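You operate a simulated robot arm through the tools that you are given. There is no shell and no other tool. Be economical: measure what you need, move in short steps, check, and stop when the job is done.

The job below is to be done with a simulated robot arm. You get a single attempt, and the scene is never put back.

JOB
Clamp the green spool, file its end smooth, fit the green cap, then free the vise.
Fine: fine file, back on the black mat; cap after filing.
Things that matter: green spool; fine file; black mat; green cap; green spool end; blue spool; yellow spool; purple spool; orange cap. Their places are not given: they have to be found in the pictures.

Only the result counts: the job must be done as asked and must still hold three seconds after the hand-in. Knocking over, shifting, dropping, spilling or breaking anything else fails it.

ROBOT AND FRAMES
A 7-joint arm with a two-finger parallel gripper, fixed in place. Base frame: the origin is at the foot of the arm, x ahead of it, y to its left, z up; the work surface is at about z = 0. Readings come in mm, rad, newtons and seconds.
With the tool pointing down near the work surface it reaches from about 240 to 620 mm from the base axis. Its first joint turns from -1.152 to 1.152 rad. Payload 2.6 kg.
The TCP is the grasp point between the finger pads, 30 mm short of the fingertips. In the tool frame z runs along the fingers and y along their closing line. The gripper opens to 94 mm. The fingers are 28 mm wide and 10 mm thick; the gripper's body (50 by 96 mm) begins 55 mm behind the TCP.
Orientation is told as [roll, pitch, yaw] about the base's x, y, z axes, in that order, counted from this pose: with the fingers straight down and closing along the base's y, the tool's x points along the base's -x, its y along +y and its z along -z.

CONTROLS
- The arm moves only by the tool step_arm. Its argument "deltas" is a list of rows, each a list of 7 numbers: the shift along the tool's x, y, z in units of 250 mm (1.0 is 250 mm), then the turn, a rotation vector about the tool's x, y, z in units of 90 degrees (1.0 is 90 degrees), then the gripper command, from -1 (fully open) to 1 (shut), values between in proportion. In form: [[dx, dy, dz, rx, ry, rz, gripper], ...]. A call has 1 to 8 rows; each row is the pose to reach, as a shift and turn from the pose commanded when the call began, along the tool's axes at that moment. A call with a number of a shift or a turn outside -1 to 1 is refused whole. Each row takes 0.2 s and may step no farther than 50 mm and 0.15 rad from the row before; otherwise, or with a gripper value out of range, the whole call is refused. A pose out of reach is approached as far as the arm can. The call stops where the force on the tool passes 70 N (or 10 N more than at its start, if that is more) or the arm is blocked; 0.2 s more then pass. The fingers move at their own pace (about 72 mm/s each) and stop on an object; they squeeze with about 30 N. The grip force told is the motor's: it shows also when the fingers shut on nothing. Time passes only in rows, and 0.2 s behind the last, so rows that repeat a pose let the fingers close. It gives the time, the measured TCP pose, the force on the tool (base axes), the opening and the grip force at its end, in the units of the frame above (readings bear some noise).
- Cameras (640 x 400 px; columns grow to the right, rows downward): "scene" is fixed at [31.4, 430.8, 557.6]; the picture's right is [-0.79, -0.61, 0.00], its down [-0.38, 0.50, -0.78] and it looks along [0.47, -0.62, -0.63] (base axes); focal length 214 px, centre (320, 200). "wrist" rides on the gripper at [-37, 0, -58] in the tool frame; the picture's right is [0.00, -1.00, 0.00], its down [0.97, 0.00, -0.24] and it looks along [0.24, 0.00, 0.97] (tool axes); focal length 218 px, centre (320, 200).
- get_image(camera): a new picture of that camera. It takes no simulated time.
- probe_pixels(camera, pixels): for up to 12 pixels [column, row] of the newest picture of that camera ("zoom" is the newest enlarged one), the place [x, y, z] in the base frame of the surface seen there, good to about 2 mm. It takes no simulated time.
- inspect(camera, box): a new picture of the part [left, top, right, bottom] of that camera's present view, enlarged. It takes no simulated time.
- sign_off(): hands the job in; it is judged then, once.

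Keep the steps short. Do not move on a guess: measure, check each grasp and each placing, and mend mistakes. In all there are 80 turns and 46 pictures (those below and enlarged ones count). Leave the gripper open and the arm clear of the work at the hand-in unless told otherwise, and finish with a single line.

The tools are called after "Emit:" by a JSON object that holds its "name" and its "arguments". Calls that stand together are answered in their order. step_arm: Moves the arm, as the interface text tells. Its arguments: {"type":"object","properties":{"deltas":{"type":"array","items":{"type":"array","items":{"type":"number"}}}},"required":["deltas"]} The other tools are called the same way: get_image (camera) takes a picture; probe_pixels (camera, pixels) gives the place of the surface under pixels of a picture; inspect (camera, box) takes an enlarged picture of a part of a camera's view; sign_off () hands the job in.

At the start:

```text
time: 0.0
eef_pos: [397.4, -155.5, 336.1]
tool_rot: [0.002, -0.001, 0.001]
contact_force: [0.0, -0.8, -0.3]
opening: 93.9
gripper_force: 0.1
```

scene: 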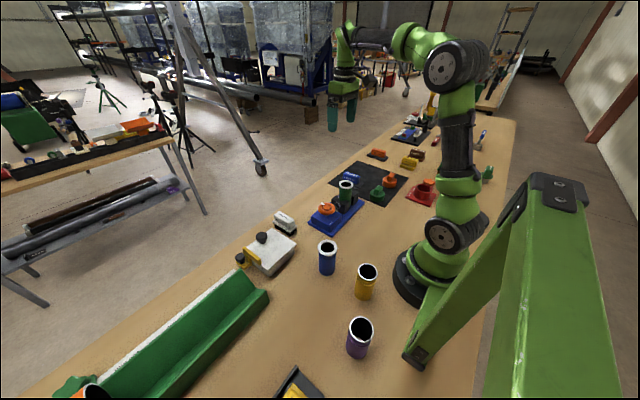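
wrist: 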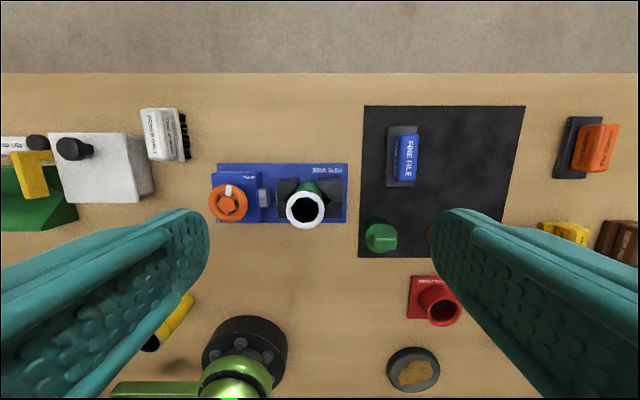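

I see a blue vise with the green spool in it (wrist ~300,200), a fine file on the black mat (~403,157) and a green cap (~380,237). I'll enlarge both areas.

Emit:
{"name": "inspect", "arguments": {"camera": "wrist", "box": [200, 140, 360, 240]}}

Emit:
{"name": "inspect", "arguments": {"camera": "scene", "box": [290, 140, 450, 240]}}

Emit:
{"name": "probe_pixels", "arguments": {"camera": "wrist", "pixels": [[229, 203], [215, 203], [229, 188], [264, 197], [285, 190], [325, 205], [305, 193], [288, 208], [305, 225], [322, 208], [345, 168], [300, 170]]}}

Emit:
{"name": "probe_pixels", "arguments": {"camera": "wrist", "pixels": [[404, 130], [404, 185], [392, 157], [409, 157], [418, 157], [389, 182], [380, 237], [366, 107], [524, 107], [360, 256], [380, 225], [440, 260]]}}

```text
4.00 times, centred on (280, 190) of wrist
```

zoom: 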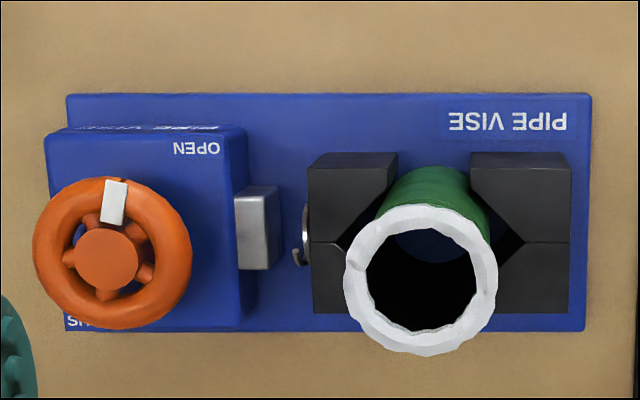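

```text
4.00 times, centred on (370, 190) of scene
```

zoom: 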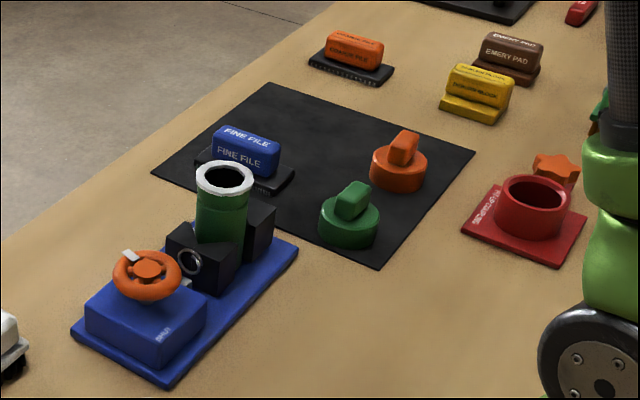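

```text
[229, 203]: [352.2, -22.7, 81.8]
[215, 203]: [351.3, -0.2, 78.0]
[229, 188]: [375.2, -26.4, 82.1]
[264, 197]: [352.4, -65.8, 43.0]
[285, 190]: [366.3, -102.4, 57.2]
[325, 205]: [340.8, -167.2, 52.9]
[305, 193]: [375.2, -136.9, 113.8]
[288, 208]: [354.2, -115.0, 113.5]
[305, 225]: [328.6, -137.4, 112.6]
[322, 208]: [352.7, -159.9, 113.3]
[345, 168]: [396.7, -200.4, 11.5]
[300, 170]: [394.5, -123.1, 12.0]
```

```text
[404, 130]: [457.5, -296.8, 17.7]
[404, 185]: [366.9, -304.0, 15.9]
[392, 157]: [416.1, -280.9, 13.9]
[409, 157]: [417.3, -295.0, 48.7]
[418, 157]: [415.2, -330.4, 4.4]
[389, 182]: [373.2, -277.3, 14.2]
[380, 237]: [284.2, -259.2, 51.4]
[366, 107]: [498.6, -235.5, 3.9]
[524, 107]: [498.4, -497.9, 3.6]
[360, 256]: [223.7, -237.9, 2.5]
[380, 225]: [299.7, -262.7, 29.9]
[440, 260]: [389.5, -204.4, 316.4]
```

The wheel needs a closer read: labels OPEN and another one. I'll zoom on the wheel and on the nearby red object.

Emit:
{"name": "inspect", "arguments": {"camera": "scene", "box": [304, 190, 352, 240]}}

Emit:
{"name": "inspect", "arguments": {"camera": "wrist", "box": [340, 100, 540, 390]}}

Emit:
{"name": "inspect", "arguments": {"camera": "wrist", "box": [202, 165, 274, 230]}}

```text
8.00 times, centred on (328, 215) of scene
```

zoom: 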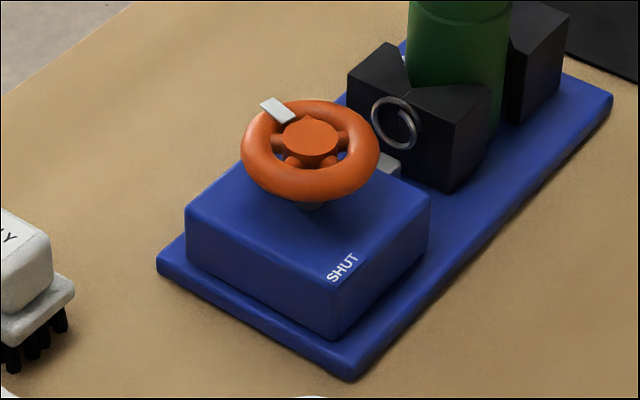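

```text
1.38 times, centred on (440, 245) of wrist
```

zoom: 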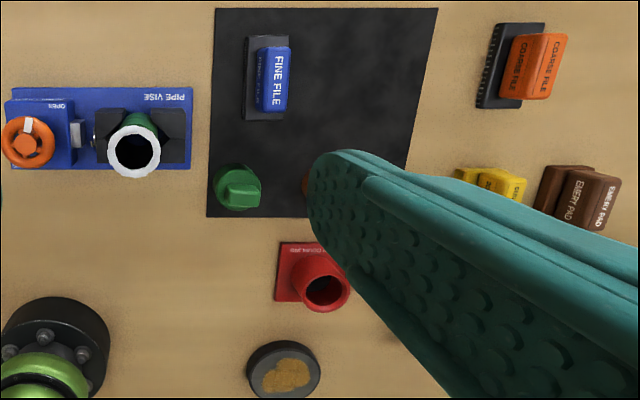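

```text
6.15 times, centred on (238, 198) of wrist
```

zoom: 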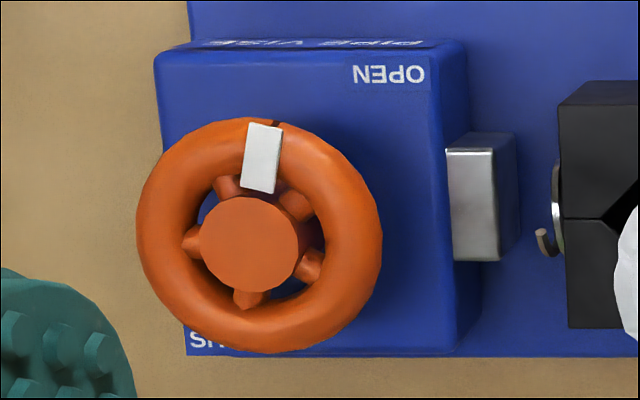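

OPEN is at the wheel's +x/-y corner and SHUT at the -x/+y corner; the white marker points towards +x. Now I measure wheel rim and box top.

Emit:
{"name": "probe_pixels", "arguments": {"camera": "zoom", "pixels": [[249, 245], [150, 245], [142, 238], [373, 240], [365, 240], [262, 130], [250, 345], [262, 158], [420, 120], [420, 320], [180, 65], [480, 200]]}}

Emit:
{"name": "probe_pixels", "arguments": {"camera": "scene", "pixels": [[327, 207], [319, 210], [335, 210], [327, 214], [345, 222], [354, 220], [326, 203], [323, 204]]}}

```text
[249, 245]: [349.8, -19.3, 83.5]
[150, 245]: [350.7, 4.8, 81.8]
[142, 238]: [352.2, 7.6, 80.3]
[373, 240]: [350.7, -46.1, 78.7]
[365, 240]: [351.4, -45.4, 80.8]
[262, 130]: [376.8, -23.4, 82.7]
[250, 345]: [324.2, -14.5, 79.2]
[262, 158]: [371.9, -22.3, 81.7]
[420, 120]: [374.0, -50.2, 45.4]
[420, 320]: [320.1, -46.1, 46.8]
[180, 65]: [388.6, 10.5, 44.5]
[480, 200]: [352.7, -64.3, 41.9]
```

```text
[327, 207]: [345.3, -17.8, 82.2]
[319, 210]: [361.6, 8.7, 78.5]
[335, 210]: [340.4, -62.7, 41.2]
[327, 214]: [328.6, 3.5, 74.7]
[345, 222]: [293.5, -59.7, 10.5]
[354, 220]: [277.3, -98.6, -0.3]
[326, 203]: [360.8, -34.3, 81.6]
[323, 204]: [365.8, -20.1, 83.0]
```

Wheel centre ≈ (350.5, -19.5), outer radius ≈ 28, top ≈ 83; box top ≈ 46. I'll go above it at z 200, gripper open.

Emit:
{"name": "step_arm", "arguments": {"deltas": [[0.0375, 0.109, 0.109, 0, 0, 0, -1], [0.075, 0.218, 0.218, 0, 0, 0, -1], [0.1125, 0.326, 0.326, 0, 0, 0, -1], [0.15, 0.435, 0.435, 0, 0, 0, -1], [0.1876, 0.544, 0.544, 0, 0, 0, -1]]}}

Emit:
{"name": "get_image", "arguments": {"camera": "wrist"}}

```text
time: 1.2
eef_pos: [351.6, -20.6, 198.3]
tool_rot: [0.0, -0.001, -0.002]
contact_force: [-0.6, 1.0, 0.7]
opening: 93.9
gripper_force: 0.1
```

```text
38 pictures are left
```

wrist: 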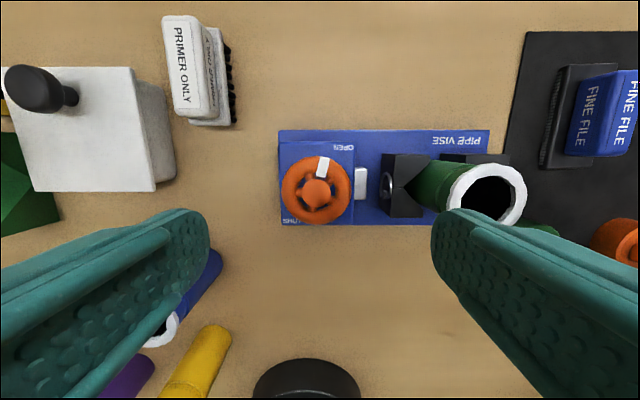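

The wheel is centred at about (316,190). I probe its rim extremes again for a finer centre.

Emit:
{"name": "probe_pixels", "arguments": {"camera": "wrist", "pixels": [[315, 193], [287, 190], [346, 190], [316, 219], [310, 159], [283, 190], [351, 190], [324, 162], [340, 147], [390, 185], [440, 190]]}}

Emit:
{"name": "inspect", "arguments": {"camera": "wrist", "box": [270, 120, 430, 235]}}

```text
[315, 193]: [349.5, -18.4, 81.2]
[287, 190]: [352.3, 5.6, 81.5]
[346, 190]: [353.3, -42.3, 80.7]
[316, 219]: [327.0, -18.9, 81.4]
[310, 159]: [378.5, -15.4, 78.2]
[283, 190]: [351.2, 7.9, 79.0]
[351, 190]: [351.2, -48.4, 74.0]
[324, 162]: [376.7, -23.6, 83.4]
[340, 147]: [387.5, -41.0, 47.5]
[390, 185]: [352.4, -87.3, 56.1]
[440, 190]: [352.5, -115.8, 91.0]
```

```text
3.48 times, centred on (350, 178) of wrist
```

zoom: 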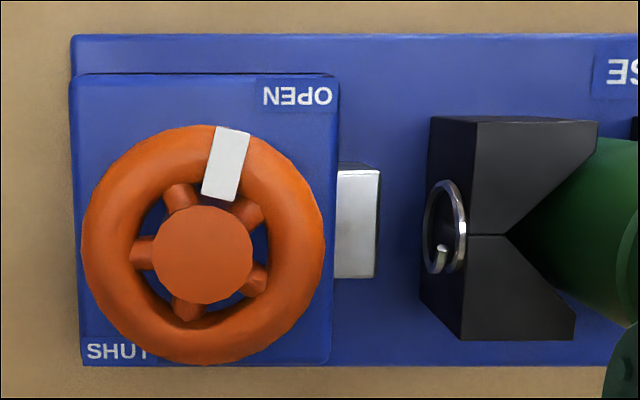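

Centre ≈ (351, -19.5). Descend to TCP z 86 (tips at ~56, above the box top) and close on the wheel.

Emit:
{"name": "step_arm", "arguments": {"deltas": [[0, 0.002, 0.16, 0, 0, 0, -1], [0, 0.002, 0.32, 0, 0, 0, -1], [0, 0.002, 0.448, 0, 0, 0, -1], [0, 0.002, 0.448, 0, 0, 0, 1], [0, 0.002, 0.448, 0, 0, 0, 1], [0, 0.002, 0.448, 0, 0, 0, 1]]}}

```text
time: 2.6
eef_pos: [351.3, -16.7, 87.1]
tool_rot: [0.0, 0.0, 0.002]
contact_force: [0.8, 7.0, -5.3]
opening: 58.1
gripper_force: 44.8
```

Wheel is held (opening 58). I turn it clockwise by ~0.57 rad and watch the force and picture.

Emit:
{"name": "step_arm", "arguments": {"deltas": [[0, 0.006, 0, 0, 0, 0.09, 1], [0, 0.006, 0, 0, 0, 0.18, 1], [0, 0.006, 0, 0, 0, 0.27, 1], [0, 0.006, 0, 0, 0, 0.36, 1]]}}

Emit:
{"name": "get_image", "arguments": {"camera": "scene"}}

Emit:
{"name": "inspect", "arguments": {"camera": "wrist", "box": [180, 80, 500, 300]}}

```text
time: 3.6
eef_pos: [350.4, -17.3, 86.7]
tool_rot: [0.0, 0.001, -0.568]
contact_force: [-3.4, 2.2, -9.3]
opening: 57.8
gripper_force: 45.2
```

```text
36 pictures are left
```

scene: 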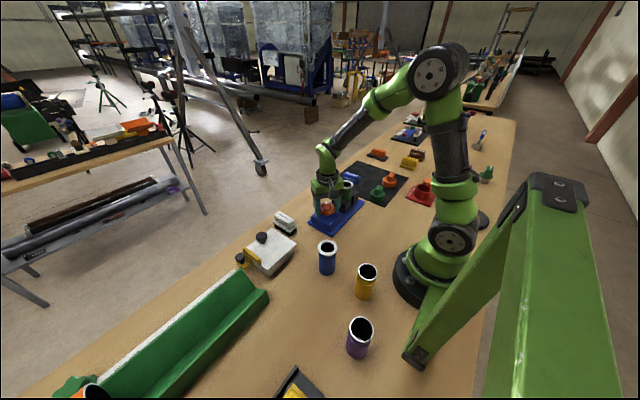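

```text
1.82 times, centred on (340, 190) of wrist
```

zoom: 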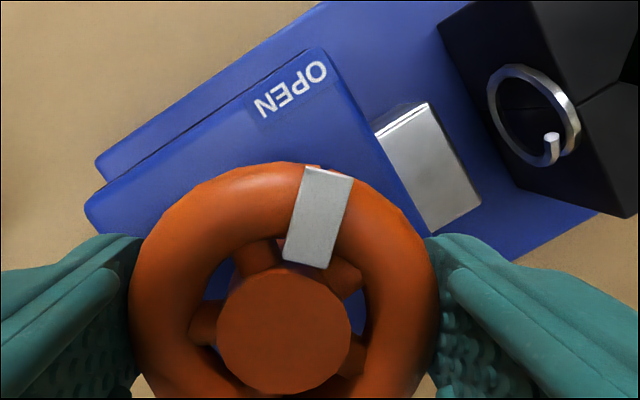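

The wheel turns with the gripper, without resistance. I probe the rod's pad and the jaw to see which way it moved.

Emit:
{"name": "probe_pixels", "arguments": {"camera": "zoom", "pixels": [[425, 165], [440, 130], [455, 175], [470, 200], [520, 120], [560, 40], [520, 190], [575, 130]]}}

```text
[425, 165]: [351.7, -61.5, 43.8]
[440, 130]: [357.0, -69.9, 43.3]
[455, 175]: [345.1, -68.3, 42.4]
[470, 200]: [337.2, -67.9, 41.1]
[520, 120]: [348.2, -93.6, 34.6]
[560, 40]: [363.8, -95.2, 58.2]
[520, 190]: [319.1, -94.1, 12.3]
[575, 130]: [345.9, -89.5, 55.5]
```

Pad edge now y≈-70, jaw face ≈-94.5. Continue clockwise another ~0.85 rad.

Emit:
{"name": "step_arm", "arguments": {"deltas": [[0, 0, 0, 0, 0, 0.09, 1], [0, 0, 0, 0, 0, 0.18, 1], [0, 0, 0, 0, 0, 0.27, 1], [0, 0, 0, 0, 0, 0.36, 1], [0, 0, 0, 0, 0, 0.45, 1], [0, 0, 0, 0, 0, 0.54, 1]]}}

Emit:
{"name": "get_image", "arguments": {"camera": "wrist"}}

```text
time: 5.0
eef_pos: [350.3, -17.5, 87.9]
tool_rot: [-0.004, 0.0, -1.417]
contact_force: [8.5, 2.9, -38.6]
opening: 58.0
gripper_force: 45.0
```

```text
34 pictures are left
```

wrist: 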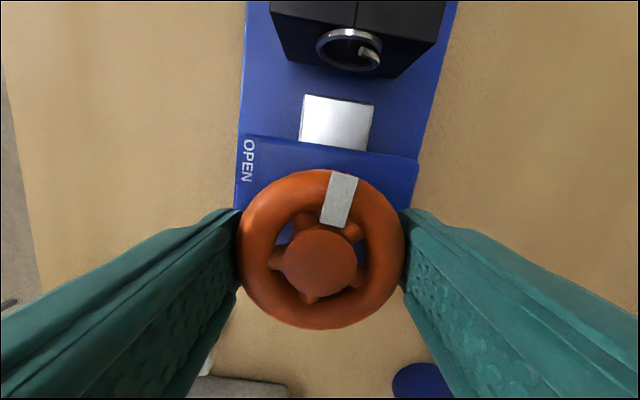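

Vertical force grew to -38 N. I check where the pad and jaw are now.

Emit:
{"name": "probe_pixels", "arguments": {"camera": "wrist", "pixels": [[340, 120], [340, 98], [340, 94], [340, 140], [350, 76], [310, 68], [320, 10], [320, 265], [250, 160], [338, 200]]}}

```text
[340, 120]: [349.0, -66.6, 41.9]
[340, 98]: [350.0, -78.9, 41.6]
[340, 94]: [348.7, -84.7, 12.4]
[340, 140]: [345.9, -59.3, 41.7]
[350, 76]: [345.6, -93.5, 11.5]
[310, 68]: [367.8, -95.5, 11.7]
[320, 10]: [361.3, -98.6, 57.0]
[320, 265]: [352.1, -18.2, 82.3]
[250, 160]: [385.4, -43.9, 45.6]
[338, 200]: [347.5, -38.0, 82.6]
```

Clockwise pushes the pad out (edge -70 → -79.5), so it closes. The vertical load suggests grip strain; I release, regrip and then continue.

Emit:
{"name": "step_arm", "arguments": {"deltas": [[0, 0, 0, 0, 0, 0, -0.2], [0, 0, 0, 0, 0, 0, -0.2], [0, 0, 0, 0, 0, 0, -0.2]]}}

```text
time: 5.8
eef_pos: [350.4, -18.1, 86.6]
tool_rot: [-0.004, 0.0, -1.417]
contact_force: [4.7, 3.5, -35.9]
opening: 58.0
gripper_force: 44.7
```

That command (56 mm) was still a squeeze. Open further.

Emit:
{"name": "step_arm", "arguments": {"deltas": [[0, 0, 0, 0, 0, 0, -0.6], [0, 0, 0, 0, 0, 0, -0.6], [0, 0, 0, 0, 0, 0, -0.6]]}}

```text
time: 6.6
eef_pos: [350.3, -18.2, 88.7]
tool_rot: [0.002, 0.001, -1.414]
contact_force: [0.5, 0.1, 0.8]
opening: 75.2
gripper_force: 0.0
```

Free and load-less. Regrip and turn on by ~0.7 rad.

Emit:
{"name": "step_arm", "arguments": {"deltas": [[0, 0, 0, 0, 0, 0, 1], [0, 0, 0, 0, 0, 0, 1], [0, 0, 0, 0, 0, 0.09, 1], [0, 0, 0, 0, 0, 0.18, 1], [0, 0, 0, 0, 0, 0.27, 1], [0, 0, 0, 0, 0, 0.36, 1], [0, 0, 0, 0, 0, 0.45, 1]]}}

Emit:
{"name": "get_image", "arguments": {"camera": "wrist"}}

```text
time: 8.2
eef_pos: [350.2, -16.5, 89.4]
tool_rot: [-0.003, -0.002, -2.126]
contact_force: [-33.9, -3.9, 30.8]
opening: 57.9
gripper_force: 44.9
```

```text
33 pictures are left
```

wrist: 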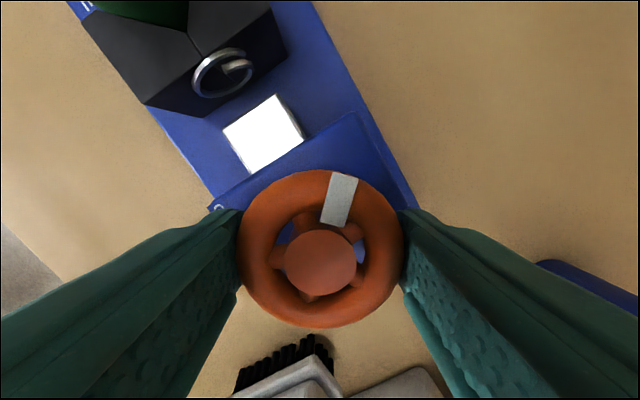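

Still turning and the pad advances. Relieve (open, regrip) and turn on ~0.56 rad.

Emit:
{"name": "step_arm", "arguments": {"deltas": [[0, 0, 0, 0, 0, 0, -0.6], [0, 0, 0, 0, 0, 0, -0.6], [0, 0, 0, 0, 0, 0, 1], [0, 0, 0, 0, 0, 0, 1], [0, 0, 0, 0, 0, 0.09, 1], [0, 0, 0, 0, 0, 0.18, 1], [0, 0, 0, 0, 0, 0.27, 1], [0, 0, 0, 0, 0, 0.36, 1]]}}

Emit:
{"name": "get_image", "arguments": {"camera": "wrist"}}

```text
time: 10.0
eef_pos: [351.6, -16.2, 87.9]
tool_rot: [-0.002, -0.001, -2.69]
contact_force: [-8.8, 10.9, 20.5]
opening: 57.7
gripper_force: 44.8
```

```text
32 pictures are left
```

wrist: 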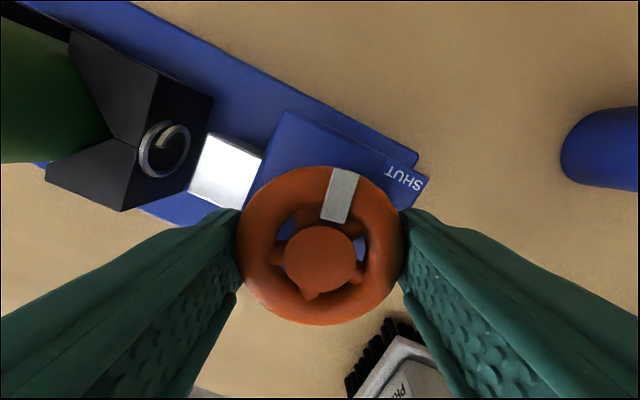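

The pad nearly touches the jaw and the pointer nears SHUT. Probe the gap.

Emit:
{"name": "probe_pixels", "arguments": {"camera": "wrist", "pixels": [[225, 165], [205, 160], [198, 168], [190, 185], [180, 165], [205, 110], [165, 195], [100, 110], [30, 100], [400, 180]]}}

```text
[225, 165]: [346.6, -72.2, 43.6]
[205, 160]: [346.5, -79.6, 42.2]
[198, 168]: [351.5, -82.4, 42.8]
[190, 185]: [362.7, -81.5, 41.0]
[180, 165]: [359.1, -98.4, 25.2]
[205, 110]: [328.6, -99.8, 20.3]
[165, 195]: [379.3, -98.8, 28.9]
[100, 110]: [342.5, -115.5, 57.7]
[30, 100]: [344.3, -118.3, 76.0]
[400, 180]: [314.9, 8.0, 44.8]
```

The jaw moved from ≈-95 to ≈-99 and SHUT is ~45° further. Continue turning; watch for resistance.

Emit:
{"name": "step_arm", "arguments": {"deltas": [[0, 0, 0, 0, 0, 0, -0.6], [0, 0, 0, 0, 0, 0, -0.6], [0, 0, 0, 0, 0, 0, 1], [0, 0, 0, 0, 0, 0, 1], [0, 0, 0, 0, 0, 0.08, 1], [0, 0, 0, 0, 0, 0.16, 1], [0, 0, 0, 0, 0, 0.24, 1]]}}

Emit:
{"name": "get_image", "arguments": {"camera": "wrist"}}

```text
time: 11.6
eef_pos: [350.6, -16.9, 88.2]
tool_rot: [-0.001, -0.002, -3.065]
contact_force: [-14.7, 8.0, 3.6]
opening: 57.7
gripper_force: 44.9
```

```text
31 pictures are left
```

wrist: 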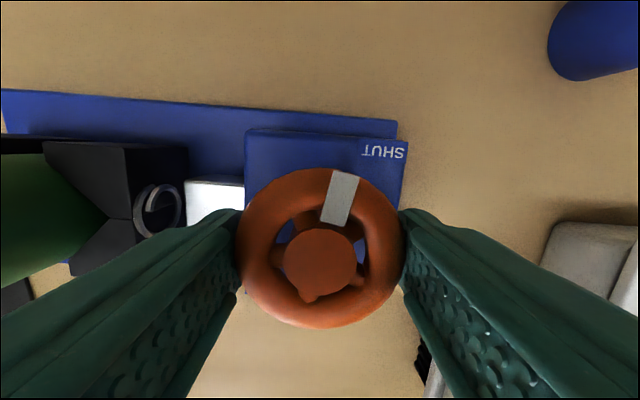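

This view mirrors the starting OPEN view, so we are near shut. Turn a bit more to feel the stop.

Emit:
{"name": "step_arm", "arguments": {"deltas": [[0, 0, 0, 0, 0, 0.04, 1], [0, 0, 0, 0, 0, 0.08, 1], [0, 0, 0, 0, 0, 0.12, 1], [0, 0, 0, 0, 0, 0.16, 1]]}}

Emit:
{"name": "get_image", "arguments": {"camera": "wrist"}}

```text
time: 12.6
eef_pos: [350.9, -16.9, 88.3]
tool_rot: [0.001, -0.002, 2.967]
contact_force: [-3.5, 5.2, -7.2]
opening: 57.8
gripper_force: 45.1
```

```text
30 pictures are left
```

wrist: 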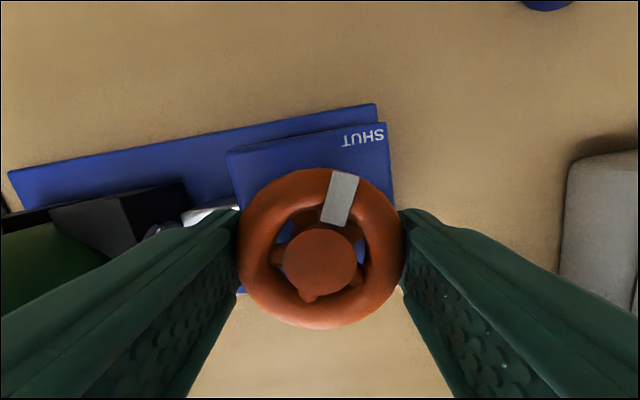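

Still turning freely; pointer is close to the SHUT word. Go on a bit more.

Emit:
{"name": "step_arm", "arguments": {"deltas": [[0, 0, 0, 0, 0, 0.04, 1], [0, 0, 0, 0, 0, 0.08, 1], [0, 0, 0, 0, 0, 0.12, 1], [0, 0, 0, 0, 0, 0.16, 1], [0, 0, 0, 0, 0, 0.2, 1]]}}

Emit:
{"name": "get_image", "arguments": {"camera": "wrist"}}

```text
time: 13.8
eef_pos: [352.1, -18.6, 88.2]
tool_rot: [0.0, 0.006, 2.657]
contact_force: [1.2, -1.7, -6.4]
opening: 59.1
gripper_force: 45.1
```

```text
29 pictures are left
```

wrist: 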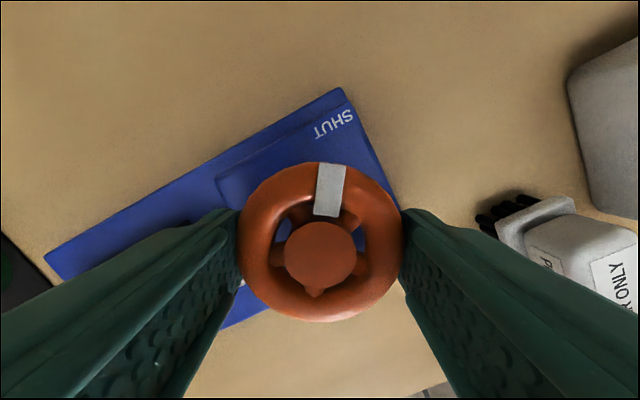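

The wheel now slipped ~10° in the grip with the pointer at SHUT: it hit its stop. Release, lift, and turn back 0.48 rad so the fingers align with y (yaw π).

Emit:
{"name": "step_arm", "arguments": {"deltas": [[0, 0, 0, 0, 0, 0, -1], [0, 0, 0, 0, 0, 0, -1], [0, 0, -0.16, 0, 0, 0, -1], [0, 0, -0.32, 0, 0, 0, -1], [0, 0, -0.45, 0, 0, -0.08, -1], [0, 0, -0.45, 0, 0, -0.16, -1], [0, 0, -0.45, 0, 0, -0.24, -1], [0, 0, -0.45, 0, 0, -0.309, -1]]}}

Emit:
{"name": "get_image", "arguments": {"camera": "wrist"}}

```text
time: 15.6
eef_pos: [349.5, -17.7, 200.6]
tool_rot: [0.0, 0.0, -3.14]
contact_force: [0.4, 0.9, 0.4]
opening: 94.2
gripper_force: 0.0
```

```text
28 pictures are left
```

wrist: 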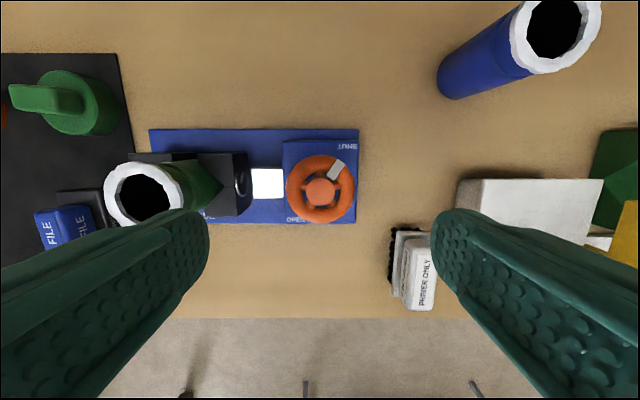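

Pointer sits at SHUT. I check jaw versus spool up close, and measure the file and spool.

Emit:
{"name": "inspect", "arguments": {"camera": "wrist", "box": [100, 110, 300, 235]}}

Emit:
{"name": "probe_pixels", "arguments": {"camera": "wrist", "pixels": [[240, 185], [225, 165], [160, 156], [112, 190], [135, 165], [185, 178], [140, 222], [180, 200], [60, 215], [45, 235], [85, 205], [300, 245]]}}

```text
3.20 times, centred on (200, 172) of wrist
```

zoom: 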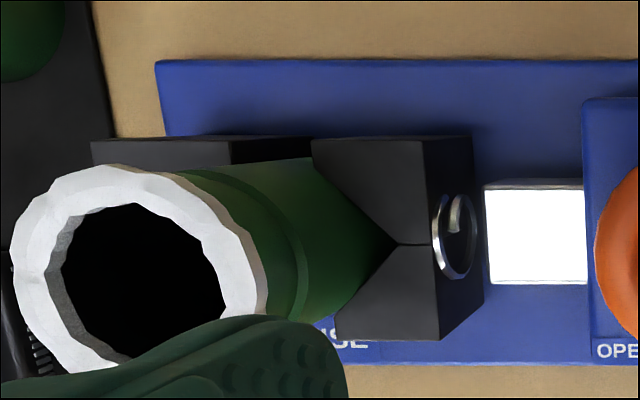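

```text
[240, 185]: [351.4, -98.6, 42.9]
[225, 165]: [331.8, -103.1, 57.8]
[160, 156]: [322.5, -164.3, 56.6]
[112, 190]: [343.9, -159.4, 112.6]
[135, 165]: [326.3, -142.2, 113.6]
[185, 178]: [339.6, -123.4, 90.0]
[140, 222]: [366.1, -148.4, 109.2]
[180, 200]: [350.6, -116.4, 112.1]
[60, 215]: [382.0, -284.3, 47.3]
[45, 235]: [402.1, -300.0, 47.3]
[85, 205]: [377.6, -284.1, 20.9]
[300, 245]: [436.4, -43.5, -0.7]
```

The jaw's V now bears on the spool: clamped. Next: move above the fine file, around (415, -268, 200).

Emit:
{"name": "step_arm", "arguments": {"deltas": [[0.04, 0.16, 0, 0, 0, 0, -1], [0.08, 0.32, 0, 0, 0, 0, -1], [0.12, 0.48, 0, 0, 0, 0, -1], [0.16, 0.64, 0, 0, 0, 0, -1], [0.2, 0.8, 0, 0, 0, 0, -1], [0.24, 0.94, 0, 0, 0, 0, -1], [0.262, 1.0, 0, 0, 0, 0, -1]]}}

Emit:
{"name": "get_image", "arguments": {"camera": "wrist"}}

```text
time: 17.2
eef_pos: [413.4, -268.1, 198.6]
tool_rot: [-0.002, -0.001, 3.141]
contact_force: [-0.1, -0.1, 1.0]
opening: 93.9
gripper_force: 0.0
```

```text
26 pictures are left
```

wrist: 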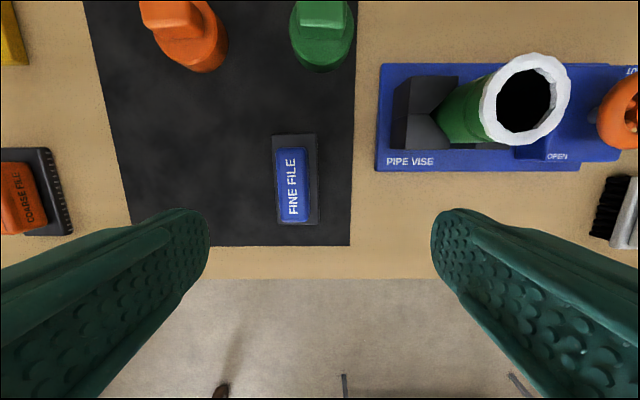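

The fine file shows at (295,180), block along x. Probe its faces.

Emit:
{"name": "probe_pixels", "arguments": {"camera": "wrist", "pixels": [[291, 182], [281, 182], [301, 182], [291, 152], [291, 216], [276, 180], [313, 180], [295, 138], [315, 221], [275, 142], [306, 182], [306, 150]]}}

Emit:
{"name": "inspect", "arguments": {"camera": "wrist", "box": [255, 120, 345, 240]}}

```text
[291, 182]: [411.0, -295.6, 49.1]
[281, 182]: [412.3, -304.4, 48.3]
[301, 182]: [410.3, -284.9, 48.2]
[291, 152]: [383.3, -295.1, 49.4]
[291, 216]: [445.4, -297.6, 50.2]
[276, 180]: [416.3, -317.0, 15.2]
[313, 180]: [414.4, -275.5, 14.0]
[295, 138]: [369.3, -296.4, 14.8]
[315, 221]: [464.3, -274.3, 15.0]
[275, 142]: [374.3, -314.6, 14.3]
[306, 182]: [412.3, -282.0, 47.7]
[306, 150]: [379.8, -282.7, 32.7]
```

```text
3.33 times, centred on (300, 180) of wrist
```

zoom: 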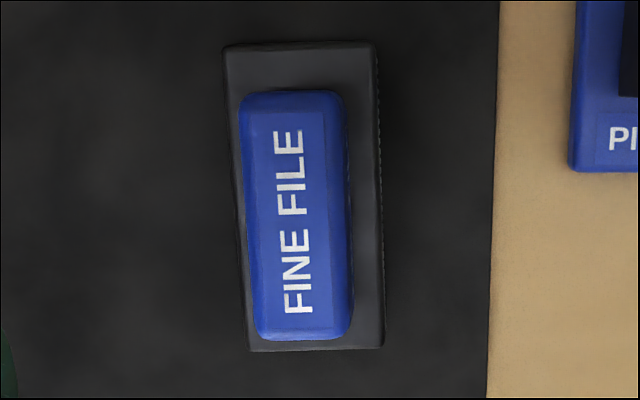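

Block is centred at (415, -295), z 15–49, 25 wide. Descend to TCP z 50 and close.

Emit:
{"name": "step_arm", "arguments": {"deltas": [[0.006, 0.108, 0, 0, 0, 0, -1], [0.006, 0.108, 0.16, 0, 0, 0, -1], [0.006, 0.108, 0.32, 0, 0, 0, -1], [0.006, 0.108, 0.48, 0, 0, 0, -1], [0.006, 0.108, 0.594, 0, 0, 0, -1], [0.006, 0.108, 0.594, 0, 0, 0, 1], [0.006, 0.108, 0.594, 0, 0, 0, 1], [0.006, 0.108, 0.594, 0, 0, 0, 1]]}}

Emit:
{"name": "step_arm", "arguments": {"deltas": [[0, 0, 0, 0, 0, 0, 1], [0, 0, -0.1, 0, 0, 0, 1], [0, 0, -0.28, 0, 0, 0, 1], [0, 0, -0.46, 0, 0, 0, 1]]}}

Emit:
{"name": "get_image", "arguments": {"camera": "wrist"}}

```text
time: 19.0
eef_pos: [416.5, -294.1, 53.9]
tool_rot: [0.003, -0.001, 3.139]
contact_force: [-0.7, -0.4, 1.9]
opening: 29.6
gripper_force: 30.2
```

```text
time: 20.0
eef_pos: [416.2, -294.3, 165.3]
tool_rot: [-0.001, 0.0, 3.139]
contact_force: [-0.2, 0.3, -2.8]
opening: 29.9
gripper_force: 30.0
```

```text
24 pictures are left
```

wrist: 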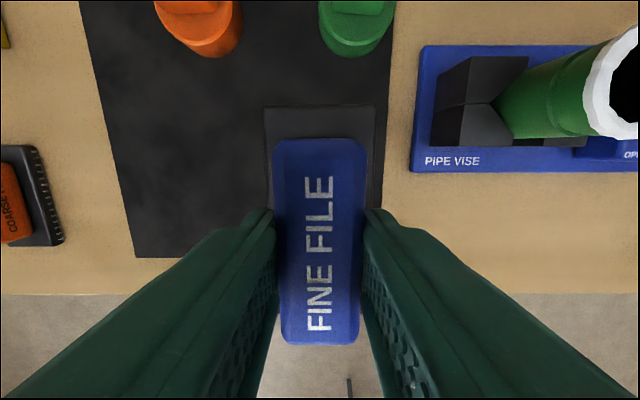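

File is held firmly (opening 30) and clear. Raise to z≈190 and move over the spool end (351, -139).

Emit:
{"name": "step_arm", "arguments": {"deltas": [[0, 0, -0.1, 0, 0, 0, 1], [-0.06, -0.15, -0.1, 0, 0, 0, 1], [-0.12, -0.3, -0.1, 0, 0, 0, 1], [-0.18, -0.45, -0.1, 0, 0, 0, 1], [-0.26, -0.62, -0.1, 0, 0, 0, 1], [-0.26, -0.62, -0.1, 0, 0, 0, 1]]}}

Emit:
{"name": "get_image", "arguments": {"camera": "scene"}}

Emit:
{"name": "inspect", "arguments": {"camera": "scene", "box": [290, 130, 410, 230]}}

```text
time: 21.4
eef_pos: [352.3, -139.9, 192.5]
tool_rot: [-0.001, 0.0, 3.14]
contact_force: [0.7, 0.1, -2.9]
opening: 29.8
gripper_force: 30.1
```

```text
23 pictures are left
```

scene: 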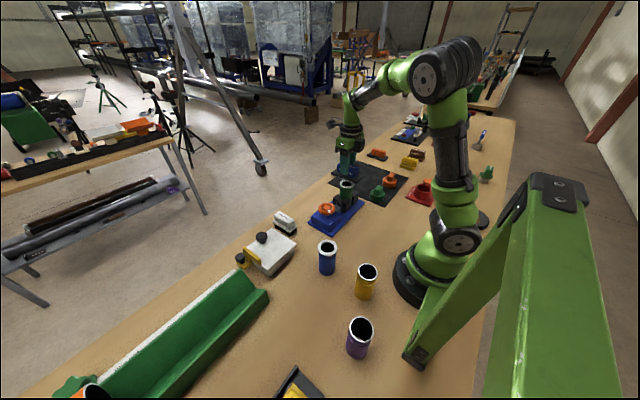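

```text
4.00 times, centred on (350, 180) of scene
```

zoom: 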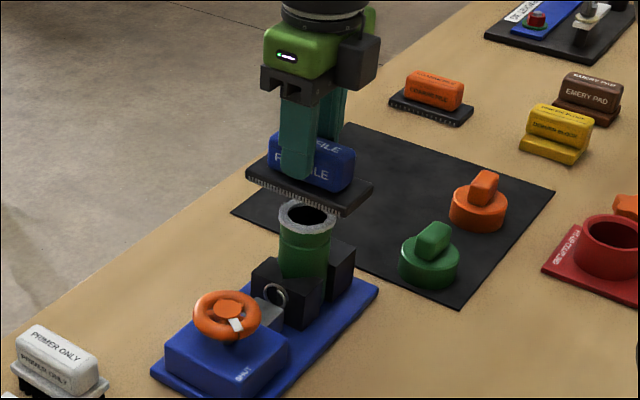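

The file hovers over the spool. Measure file's lower edge and rim.

Emit:
{"name": "probe_pixels", "arguments": {"camera": "zoom", "pixels": [[300, 198], [250, 178], [340, 213], [368, 190], [283, 215], [300, 232], [332, 215], [300, 150]]}}

```text
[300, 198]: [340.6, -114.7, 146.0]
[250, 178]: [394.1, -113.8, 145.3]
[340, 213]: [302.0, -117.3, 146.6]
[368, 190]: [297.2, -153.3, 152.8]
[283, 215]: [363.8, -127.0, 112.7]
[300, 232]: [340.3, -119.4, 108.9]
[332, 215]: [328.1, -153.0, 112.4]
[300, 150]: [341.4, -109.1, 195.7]
```

File bottom is ~48 below TCP, so contact is expected at TCP z≈161. Lower to ~163 first.

Emit:
{"name": "step_arm", "arguments": {"deltas": [[0, 0, 0.06, 0, 0, 0, 1], [0, 0, 0.1, 0, 0, 0, 1], [0, 0, 0.116, 0, 0, 0, 1], [0, 0, 0.116, 0, 0, 0, 1]]}}

```text
time: 22.4
eef_pos: [351.8, -138.7, 163.2]
tool_rot: [0.001, -0.001, 3.14]
contact_force: [-1.7, 0.0, 2.6]
opening: 29.7
gripper_force: 30.0
```

Force shifted from -2.9 to +2.6 N: likely first touch. One more mm down.

Emit:
{"name": "step_arm", "arguments": {"deltas": [[0, 0, 0.004, 0, 0, 0, 1], [0, 0, 0.006, 0, 0, 0, 1], [0, 0, 0.006, 0, 0, 0, 1]]}}

```text
time: 23.2
eef_pos: [352.7, -139.7, 161.5]
tool_rot: [0.0, 0.003, 3.136]
contact_force: [-15.8, 7.7, 44.6]
opening: 29.8
gripper_force: 29.9
```

44 N is firm; back off 1 mm to a light press, then stroke gently ±20 mm along x.

Emit:
{"name": "step_arm", "arguments": {"deltas": [[0, 0, -0.004, 0, 0, 0, 1], [0.04, 0, -0.004, 0, 0, 0, 1], [0.08, 0, -0.004, 0, 0, 0, 1], [0.04, 0, -0.004, 0, 0, 0, 1], [0, 0, -0.004, 0, 0, 0, 1], [-0.04, 0, -0.004, 0, 0, 0, 1], [-0.08, 0, -0.004, 0, 0, 0, 1], [0, 0, -0.004, 0, 0, 0, 1]]}}

Emit:
{"name": "inspect", "arguments": {"camera": "scene", "box": [315, 150, 375, 220]}}

```text
time: 25.0
eef_pos: [351.7, -143.1, 162.6]
tool_rot: [0.002, 0.002, 3.136]
contact_force: [-20.1, 0.7, 50.1]
opening: 29.6
gripper_force: 30.1
```

```text
5.71 times, centred on (345, 185) of scene
```

zoom: 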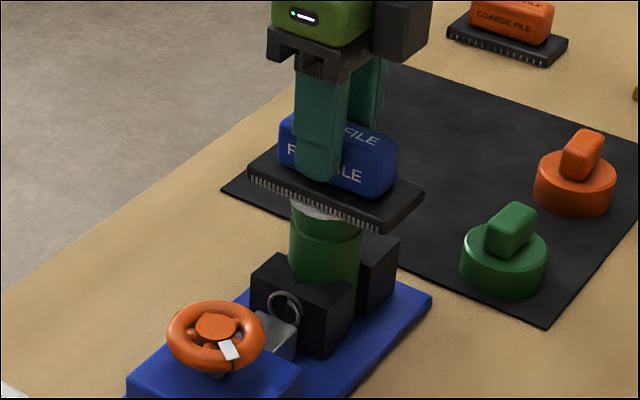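

Press still ~50 N. Ease by ~1 mm more, bring y back by 2 mm, and do more strokes.

Emit:
{"name": "step_arm", "arguments": {"deltas": [[0, -0.008, -0.005, 0, 0, 0, 1], [0.05, -0.008, -0.005, 0, 0, 0, 1], [0.1, -0.008, -0.005, 0, 0, 0, 1], [0.03, -0.008, -0.005, 0, 0, 0, 1], [-0.04, -0.008, -0.005, 0, 0, 0, 1], [-0.1, -0.008, -0.005, 0, 0, 0, 1], [-0.05, -0.008, -0.005, 0, 0, 0, 1], [0, -0.008, -0.005, 0, 0, 0, 1]]}}

```text
time: 26.8
eef_pos: [350.7, -137.7, 162.3]
tool_rot: [-0.001, -0.002, 3.139]
contact_force: [-2.2, -0.4, 1.3]
opening: 29.7
gripper_force: 29.9
```

Now ~4 N contact. Lift 40 mm and look at the rim.

Emit:
{"name": "step_arm", "arguments": {"deltas": [[0, 0, -0.1, 0, 0, 0, 1], [0, 0, -0.2, 0, 0, 0, 1]]}}

Emit:
{"name": "inspect", "arguments": {"camera": "scene", "box": [325, 160, 375, 220]}}

```text
time: 27.4
eef_pos: [351.1, -138.6, 213.4]
tool_rot: [-0.001, -0.001, 3.14]
contact_force: [0.4, 0.4, -2.9]
opening: 30.0
gripper_force: 29.7
```

```text
6.67 times, centred on (350, 190) of scene
```

zoom: 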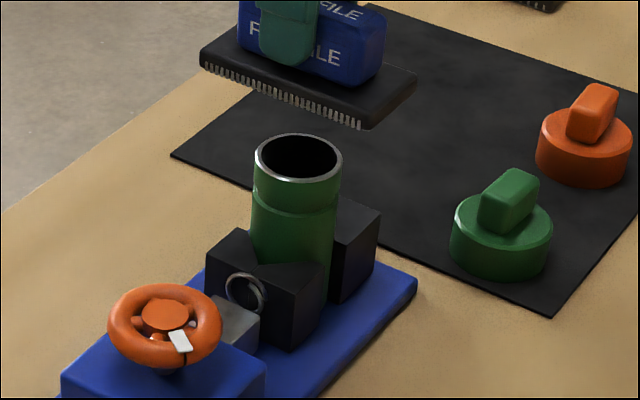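

The white burr is gone; the rim is clean and smooth. Now carry the file back over its place on the mat (416, -294.5).

Emit:
{"name": "step_arm", "arguments": {"deltas": [[0.06, 0.15, 0, 0, 0, 0, 1], [0.12, 0.3, 0, 0, 0, 0, 1], [0.18, 0.45, 0, 0, 0, 0, 1], [0.26, 0.623, 0, 0, 0, 0, 1], [0.26, 0.623, 0.15, 0, 0, 0, 1], [0.26, 0.623, 0.3, 0, 0, 0, 1], [0.26, 0.623, 0.45, 0, 0, 0, 1], [0.26, 0.623, 0.58, 0, 0, 0, 1]]}}

```text
time: 29.2
eef_pos: [415.9, -292.3, 65.4]
tool_rot: [0.0, 0.001, 3.138]
contact_force: [-0.5, -1.0, -2.7]
opening: 29.6
gripper_force: 29.9
```

At z 65. Lower in small steps to touch.

Emit:
{"name": "step_arm", "arguments": {"deltas": [[0, 0, 0.02, 0, 0, 0, 1], [0, 0, 0.04, 0, 0, 0, 1], [0, 0, 0.04, 0, 0, 0, 1]]}}

```text
time: 30.0
eef_pos: [415.9, -293.0, 57.4]
tool_rot: [0.0, 0.0, 3.14]
contact_force: [-0.5, 0.5, -3.6]
opening: 29.4
gripper_force: 29.8
```

Not yet touching (-3.6 N is the file's weight). Lower 4–5 mm more.

Emit:
{"name": "step_arm", "arguments": {"deltas": [[0, 0, 0.008, 0, 0, 0, 1], [0, 0, 0.014, 0, 0, 0, 1], [0, 0, 0.018, 0, 0, 0, 1], [0, 0, 0.018, 0, 0, 0, 1]]}}

```text
time: 31.0
eef_pos: [417.0, -293.3, 53.8]
tool_rot: [0.0, -0.001, 3.141]
contact_force: [-1.4, 3.5, 1.4]
opening: 29.7
gripper_force: 30.3
```

It rests on the mat. Release, lift, and go over the green cap near (290, -258).

Emit:
{"name": "step_arm", "arguments": {"deltas": [[0, 0, 0, 0, 0, 0, -1], [0, 0, 0, 0, 0, 0, -1], [0, 0, -0.18, 0, 0, 0, -1], [0, 0, -0.36, 0, 0, 0, -1], [0, 0, -0.54, 0, 0, 0, -1], [-0.17, -0.05, -0.56, 0, 0, 0, -1], [-0.34, -0.1, -0.56, 0, 0, 0, -1], [-0.5, -0.14, -0.56, 0, 0, 0, -1]]}}

Emit:
{"name": "get_image", "arguments": {"camera": "wrist"}}

```text
time: 32.8
eef_pos: [291.5, -258.8, 198.5]
tool_rot: [0.0, 0.0, 3.14]
contact_force: [-0.6, 0.8, -0.1]
opening: 94.3
gripper_force: 0.2
```

```text
19 pictures are left
```

wrist: 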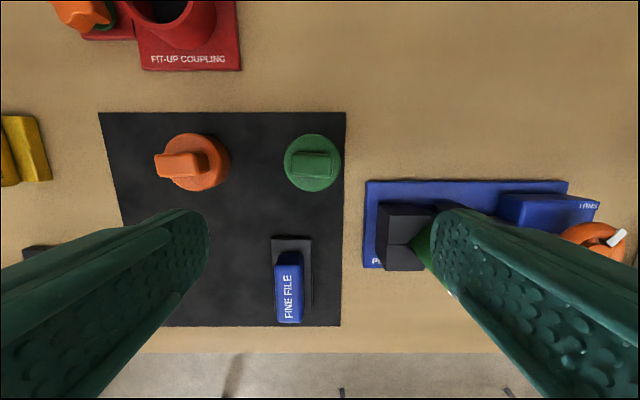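

File is back upright on the mat. Cap at (312,163); measure cap and lug.

Emit:
{"name": "inspect", "arguments": {"camera": "wrist", "box": [270, 120, 350, 200]}}

Emit:
{"name": "probe_pixels", "arguments": {"camera": "wrist", "pixels": [[311, 163], [296, 163], [327, 163], [311, 155], [311, 171], [288, 163], [337, 163], [313, 138], [313, 186], [293, 165], [331, 165]]}}

```text
5.00 times, centred on (310, 160) of wrist
```

zoom: 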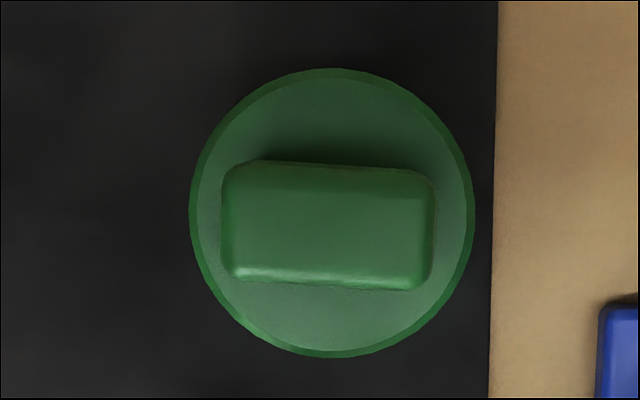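

```text
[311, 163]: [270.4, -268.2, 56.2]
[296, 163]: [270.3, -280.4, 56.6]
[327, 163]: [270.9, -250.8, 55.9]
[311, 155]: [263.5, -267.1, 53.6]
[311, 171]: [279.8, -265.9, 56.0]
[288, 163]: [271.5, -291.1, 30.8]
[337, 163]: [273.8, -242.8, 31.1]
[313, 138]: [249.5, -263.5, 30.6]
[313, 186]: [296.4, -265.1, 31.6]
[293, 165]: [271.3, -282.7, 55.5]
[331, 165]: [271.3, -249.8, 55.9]
```

Cap centre ≈ (272.5, -266.5), body z 4–31, lug z 31–56, 36 mm long along y, 20 thick. I'll grip the lug's ends with the present orientation, tips just above the body (TCP z≈63).

Emit:
{"name": "step_arm", "arguments": {"deltas": [[-0.076, 0.031, 0, 0, 0, 0, -1], [-0.076, 0.031, 0.16, 0, 0, 0, -1], [-0.076, 0.031, 0.32, 0, 0, 0, -1], [-0.076, 0.031, 0.46, 0, 0, 0, -1], [-0.076, 0.031, 0.54, 0, 0, 0, -1], [-0.076, 0.031, 0.54, 0, 0, 0, -1]]}}

Emit:
{"name": "get_image", "arguments": {"camera": "wrist"}}

```text
time: 34.2
eef_pos: [273.8, -265.8, 58.7]
tool_rot: [-0.002, -0.001, 3.139]
contact_force: [0.2, -0.2, 0.1]
opening: 94.0
gripper_force: 0.1
```

```text
17 pictures are left
```

wrist: 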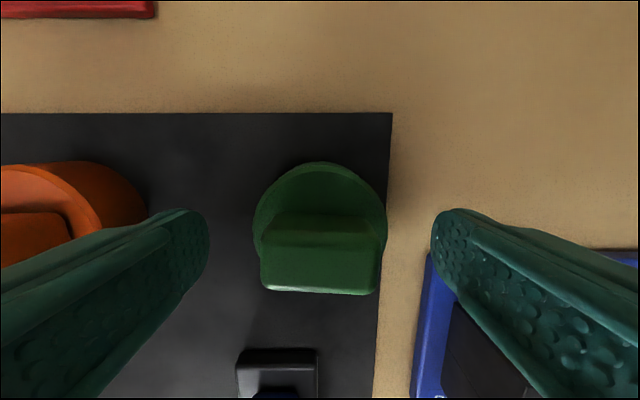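

z reads 58.7, so the tips are below the cap's shoulder; raise 5 mm and then close.

Emit:
{"name": "step_arm", "arguments": {"deltas": [[0, 0, -0.02, 0, 0, 0, -1], [0, 0, -0.022, 0, 0, 0, -1], [0, 0, -0.022, 0, 0, 0, 1], [0, 0, -0.022, 0, 0, 0, 1], [0, 0, -0.022, 0, 0, 0, 1], [0, 0, -0.022, 0, 0, 0, 1]]}}

Emit:
{"name": "get_image", "arguments": {"camera": "wrist"}}

```text
time: 35.6
eef_pos: [272.7, -265.6, 64.7]
tool_rot: [-0.001, 0.0, 3.14]
contact_force: [-0.8, 2.7, 3.2]
opening: 38.8
gripper_force: 29.6
```

```text
16 pictures are left
```

wrist: 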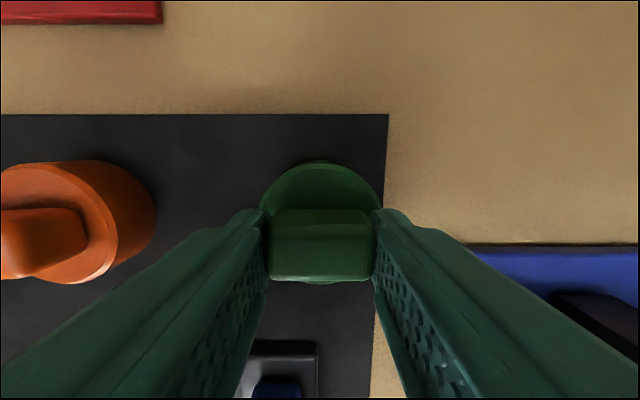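

Lug held (38.8 mm). Lift straight up by 150 mm and look.

Emit:
{"name": "step_arm", "arguments": {"deltas": [[0, 0, -0.06, 0, 0, 0, 1], [0, 0, -0.2, 0, 0, 0, 1], [0, 0, -0.4, 0, 0, 0, 1], [0, 0, -0.6, 0, 0, 0, 1], [0.12, -0.15, -0.6, 0, 0, 0, 1], [0.16, -0.3, -0.6, 0, 0, 0, 1], [0.16, -0.4, -0.6, 0, 0, 0, 1]]}}

Emit:
{"name": "get_image", "arguments": {"camera": "wrist"}}

```text
time: 37.2
eef_pos: [313.3, -167.9, 213.3]
tool_rot: [0.001, -0.001, 3.138]
contact_force: [-0.5, -0.2, -0.6]
opening: 38.7
gripper_force: 30.5
```

```text
15 pictures are left
```

wrist: 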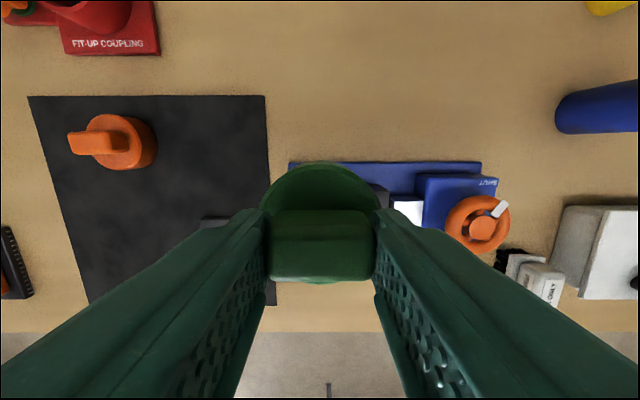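

The cap hides the spool here; I measure the rim with an enlarged scene view instead.

Emit:
{"name": "inspect", "arguments": {"camera": "scene", "box": [325, 165, 365, 205]}}

```text
10.00 times, centred on (345, 185) of scene
```

zoom: 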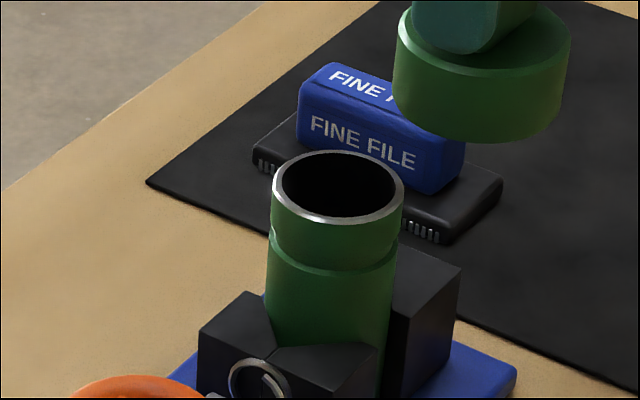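

Emit:
{"name": "probe_pixels", "arguments": {"camera": "zoom", "pixels": [[275, 187], [400, 187], [337, 221], [337, 153], [295, 211], [380, 211], [295, 162], [380, 162], [480, 139], [398, 95], [567, 95]]}}

```text
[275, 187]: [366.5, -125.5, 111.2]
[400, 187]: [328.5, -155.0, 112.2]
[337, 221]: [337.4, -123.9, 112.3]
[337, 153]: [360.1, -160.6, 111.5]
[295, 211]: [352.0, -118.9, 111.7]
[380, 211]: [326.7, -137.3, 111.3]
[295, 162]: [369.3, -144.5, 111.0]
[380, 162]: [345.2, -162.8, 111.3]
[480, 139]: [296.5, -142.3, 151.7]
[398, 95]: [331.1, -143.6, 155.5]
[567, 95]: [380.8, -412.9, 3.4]
```

Scene gives a spool centre of about (348, -141); earlier wrist readings suggested x≈351. I shift sideways to (385, -225) so the wrist camera sees the rim for a finer fix.

Emit:
{"name": "step_arm", "arguments": {"deltas": [[0.1, 0.08, 0, 0, 0, 0, 1], [0.2, 0.16, 0, 0, 0, 0, 1], [0.288, 0.228, 0, 0, 0, 0, 1], [0.288, 0.228, 0, 0, 0, 0, 1]]}}

Emit:
{"name": "inspect", "arguments": {"camera": "wrist", "box": [380, 90, 500, 190]}}

```text
time: 38.2
eef_pos: [387.5, -223.0, 214.2]
tool_rot: [-0.001, -0.001, 3.139]
contact_force: [0.7, 0.3, 0.5]
opening: 38.8
gripper_force: 30.1
```

```text
4.00 times, centred on (440, 140) of wrist
```

zoom: 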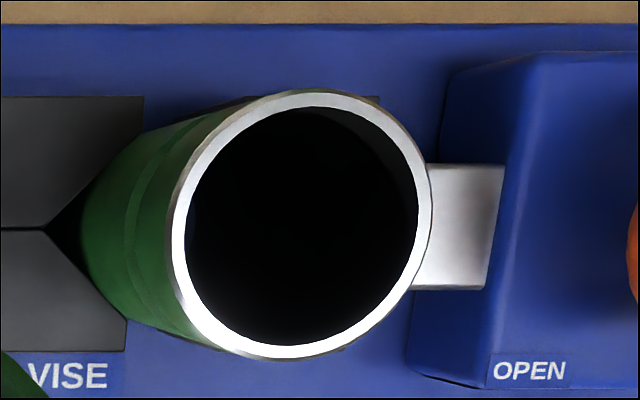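

Emit:
{"name": "probe_pixels", "arguments": {"camera": "zoom", "pixels": [[179, 224], [425, 224], [310, 98], [290, 351], [215, 130], [395, 315], [390, 125], [210, 320]]}}

```text
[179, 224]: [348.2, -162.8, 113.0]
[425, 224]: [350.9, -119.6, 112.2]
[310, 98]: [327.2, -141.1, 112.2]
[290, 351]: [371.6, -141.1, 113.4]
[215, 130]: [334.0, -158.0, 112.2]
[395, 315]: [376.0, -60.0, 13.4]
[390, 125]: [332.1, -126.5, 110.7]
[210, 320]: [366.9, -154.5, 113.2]
```

Spool centre ≈ (349.8, -141), top 112. Move the cap above it: TCP target (350.5, -141, 214).

Emit:
{"name": "step_arm", "arguments": {"deltas": [[-0.05, -0.11, 0, 0, 0, 0, 1], [-0.1, -0.22, 0, 0, 0, 0, 1], [-0.148, -0.328, 0, 0, 0, 0, 1], [-0.148, -0.328, 0, 0, 0, 0, 1]]}}

Emit:
{"name": "step_arm", "arguments": {"deltas": [[0, 0, 0.08, 0, 0, 0, 1], [0, 0, 0.12, 0, 0, 0, 1], [0, 0, 0.12, 0, 0, 0, 1]]}}

Emit:
{"name": "inspect", "arguments": {"camera": "scene", "box": [325, 165, 365, 205]}}

```text
time: 39.2
eef_pos: [348.0, -140.9, 215.2]
tool_rot: [0.001, 0.001, 3.138]
contact_force: [0.4, -0.1, -0.4]
opening: 38.8
gripper_force: 30.2
```

```text
time: 40.0
eef_pos: [348.7, -141.4, 185.2]
tool_rot: [-0.001, 0.0, 3.141]
contact_force: [1.3, 0.6, -0.4]
opening: 38.6
gripper_force: 30.7
```

```text
10.00 times, centred on (345, 185) of scene
```

zoom: 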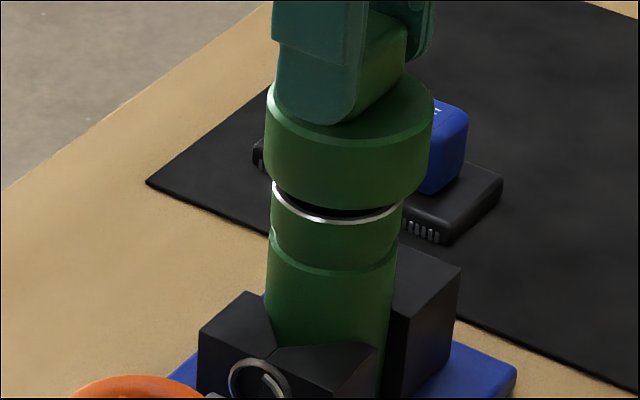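

Measured x is ~348.4 and the silhouettes show the cap ~2 mm too far to the picture's right (−x). Correct +2.2 mm in x, +0.7 in y, and lower by 6 mm.

Emit:
{"name": "step_arm", "arguments": {"deltas": [[0.0088, -0.003, 0, 0, 0, 0, 1], [0.0088, -0.003, 0.02, 0, 0, 0, 1], [0.0088, -0.003, 0.02, 0, 0, 0, 1]]}}

Emit:
{"name": "inspect", "arguments": {"camera": "scene", "box": [325, 165, 365, 205]}}

```text
time: 40.8
eef_pos: [351.4, -141.0, 180.4]
tool_rot: [0.0, 0.001, 3.139]
contact_force: [-1.5, -1.2, 0.3]
opening: 38.6
gripper_force: 30.4
```

```text
10.00 times, centred on (345, 185) of scene
```

zoom: 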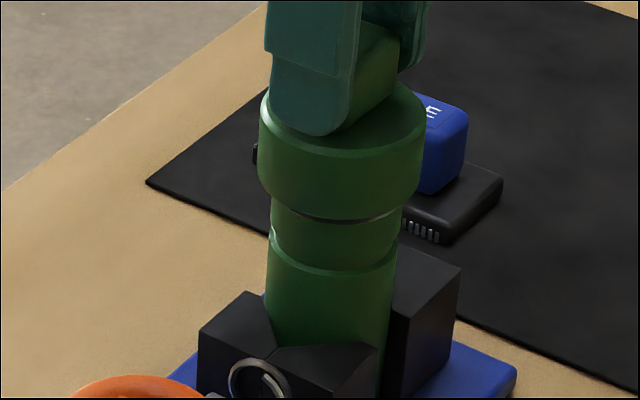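

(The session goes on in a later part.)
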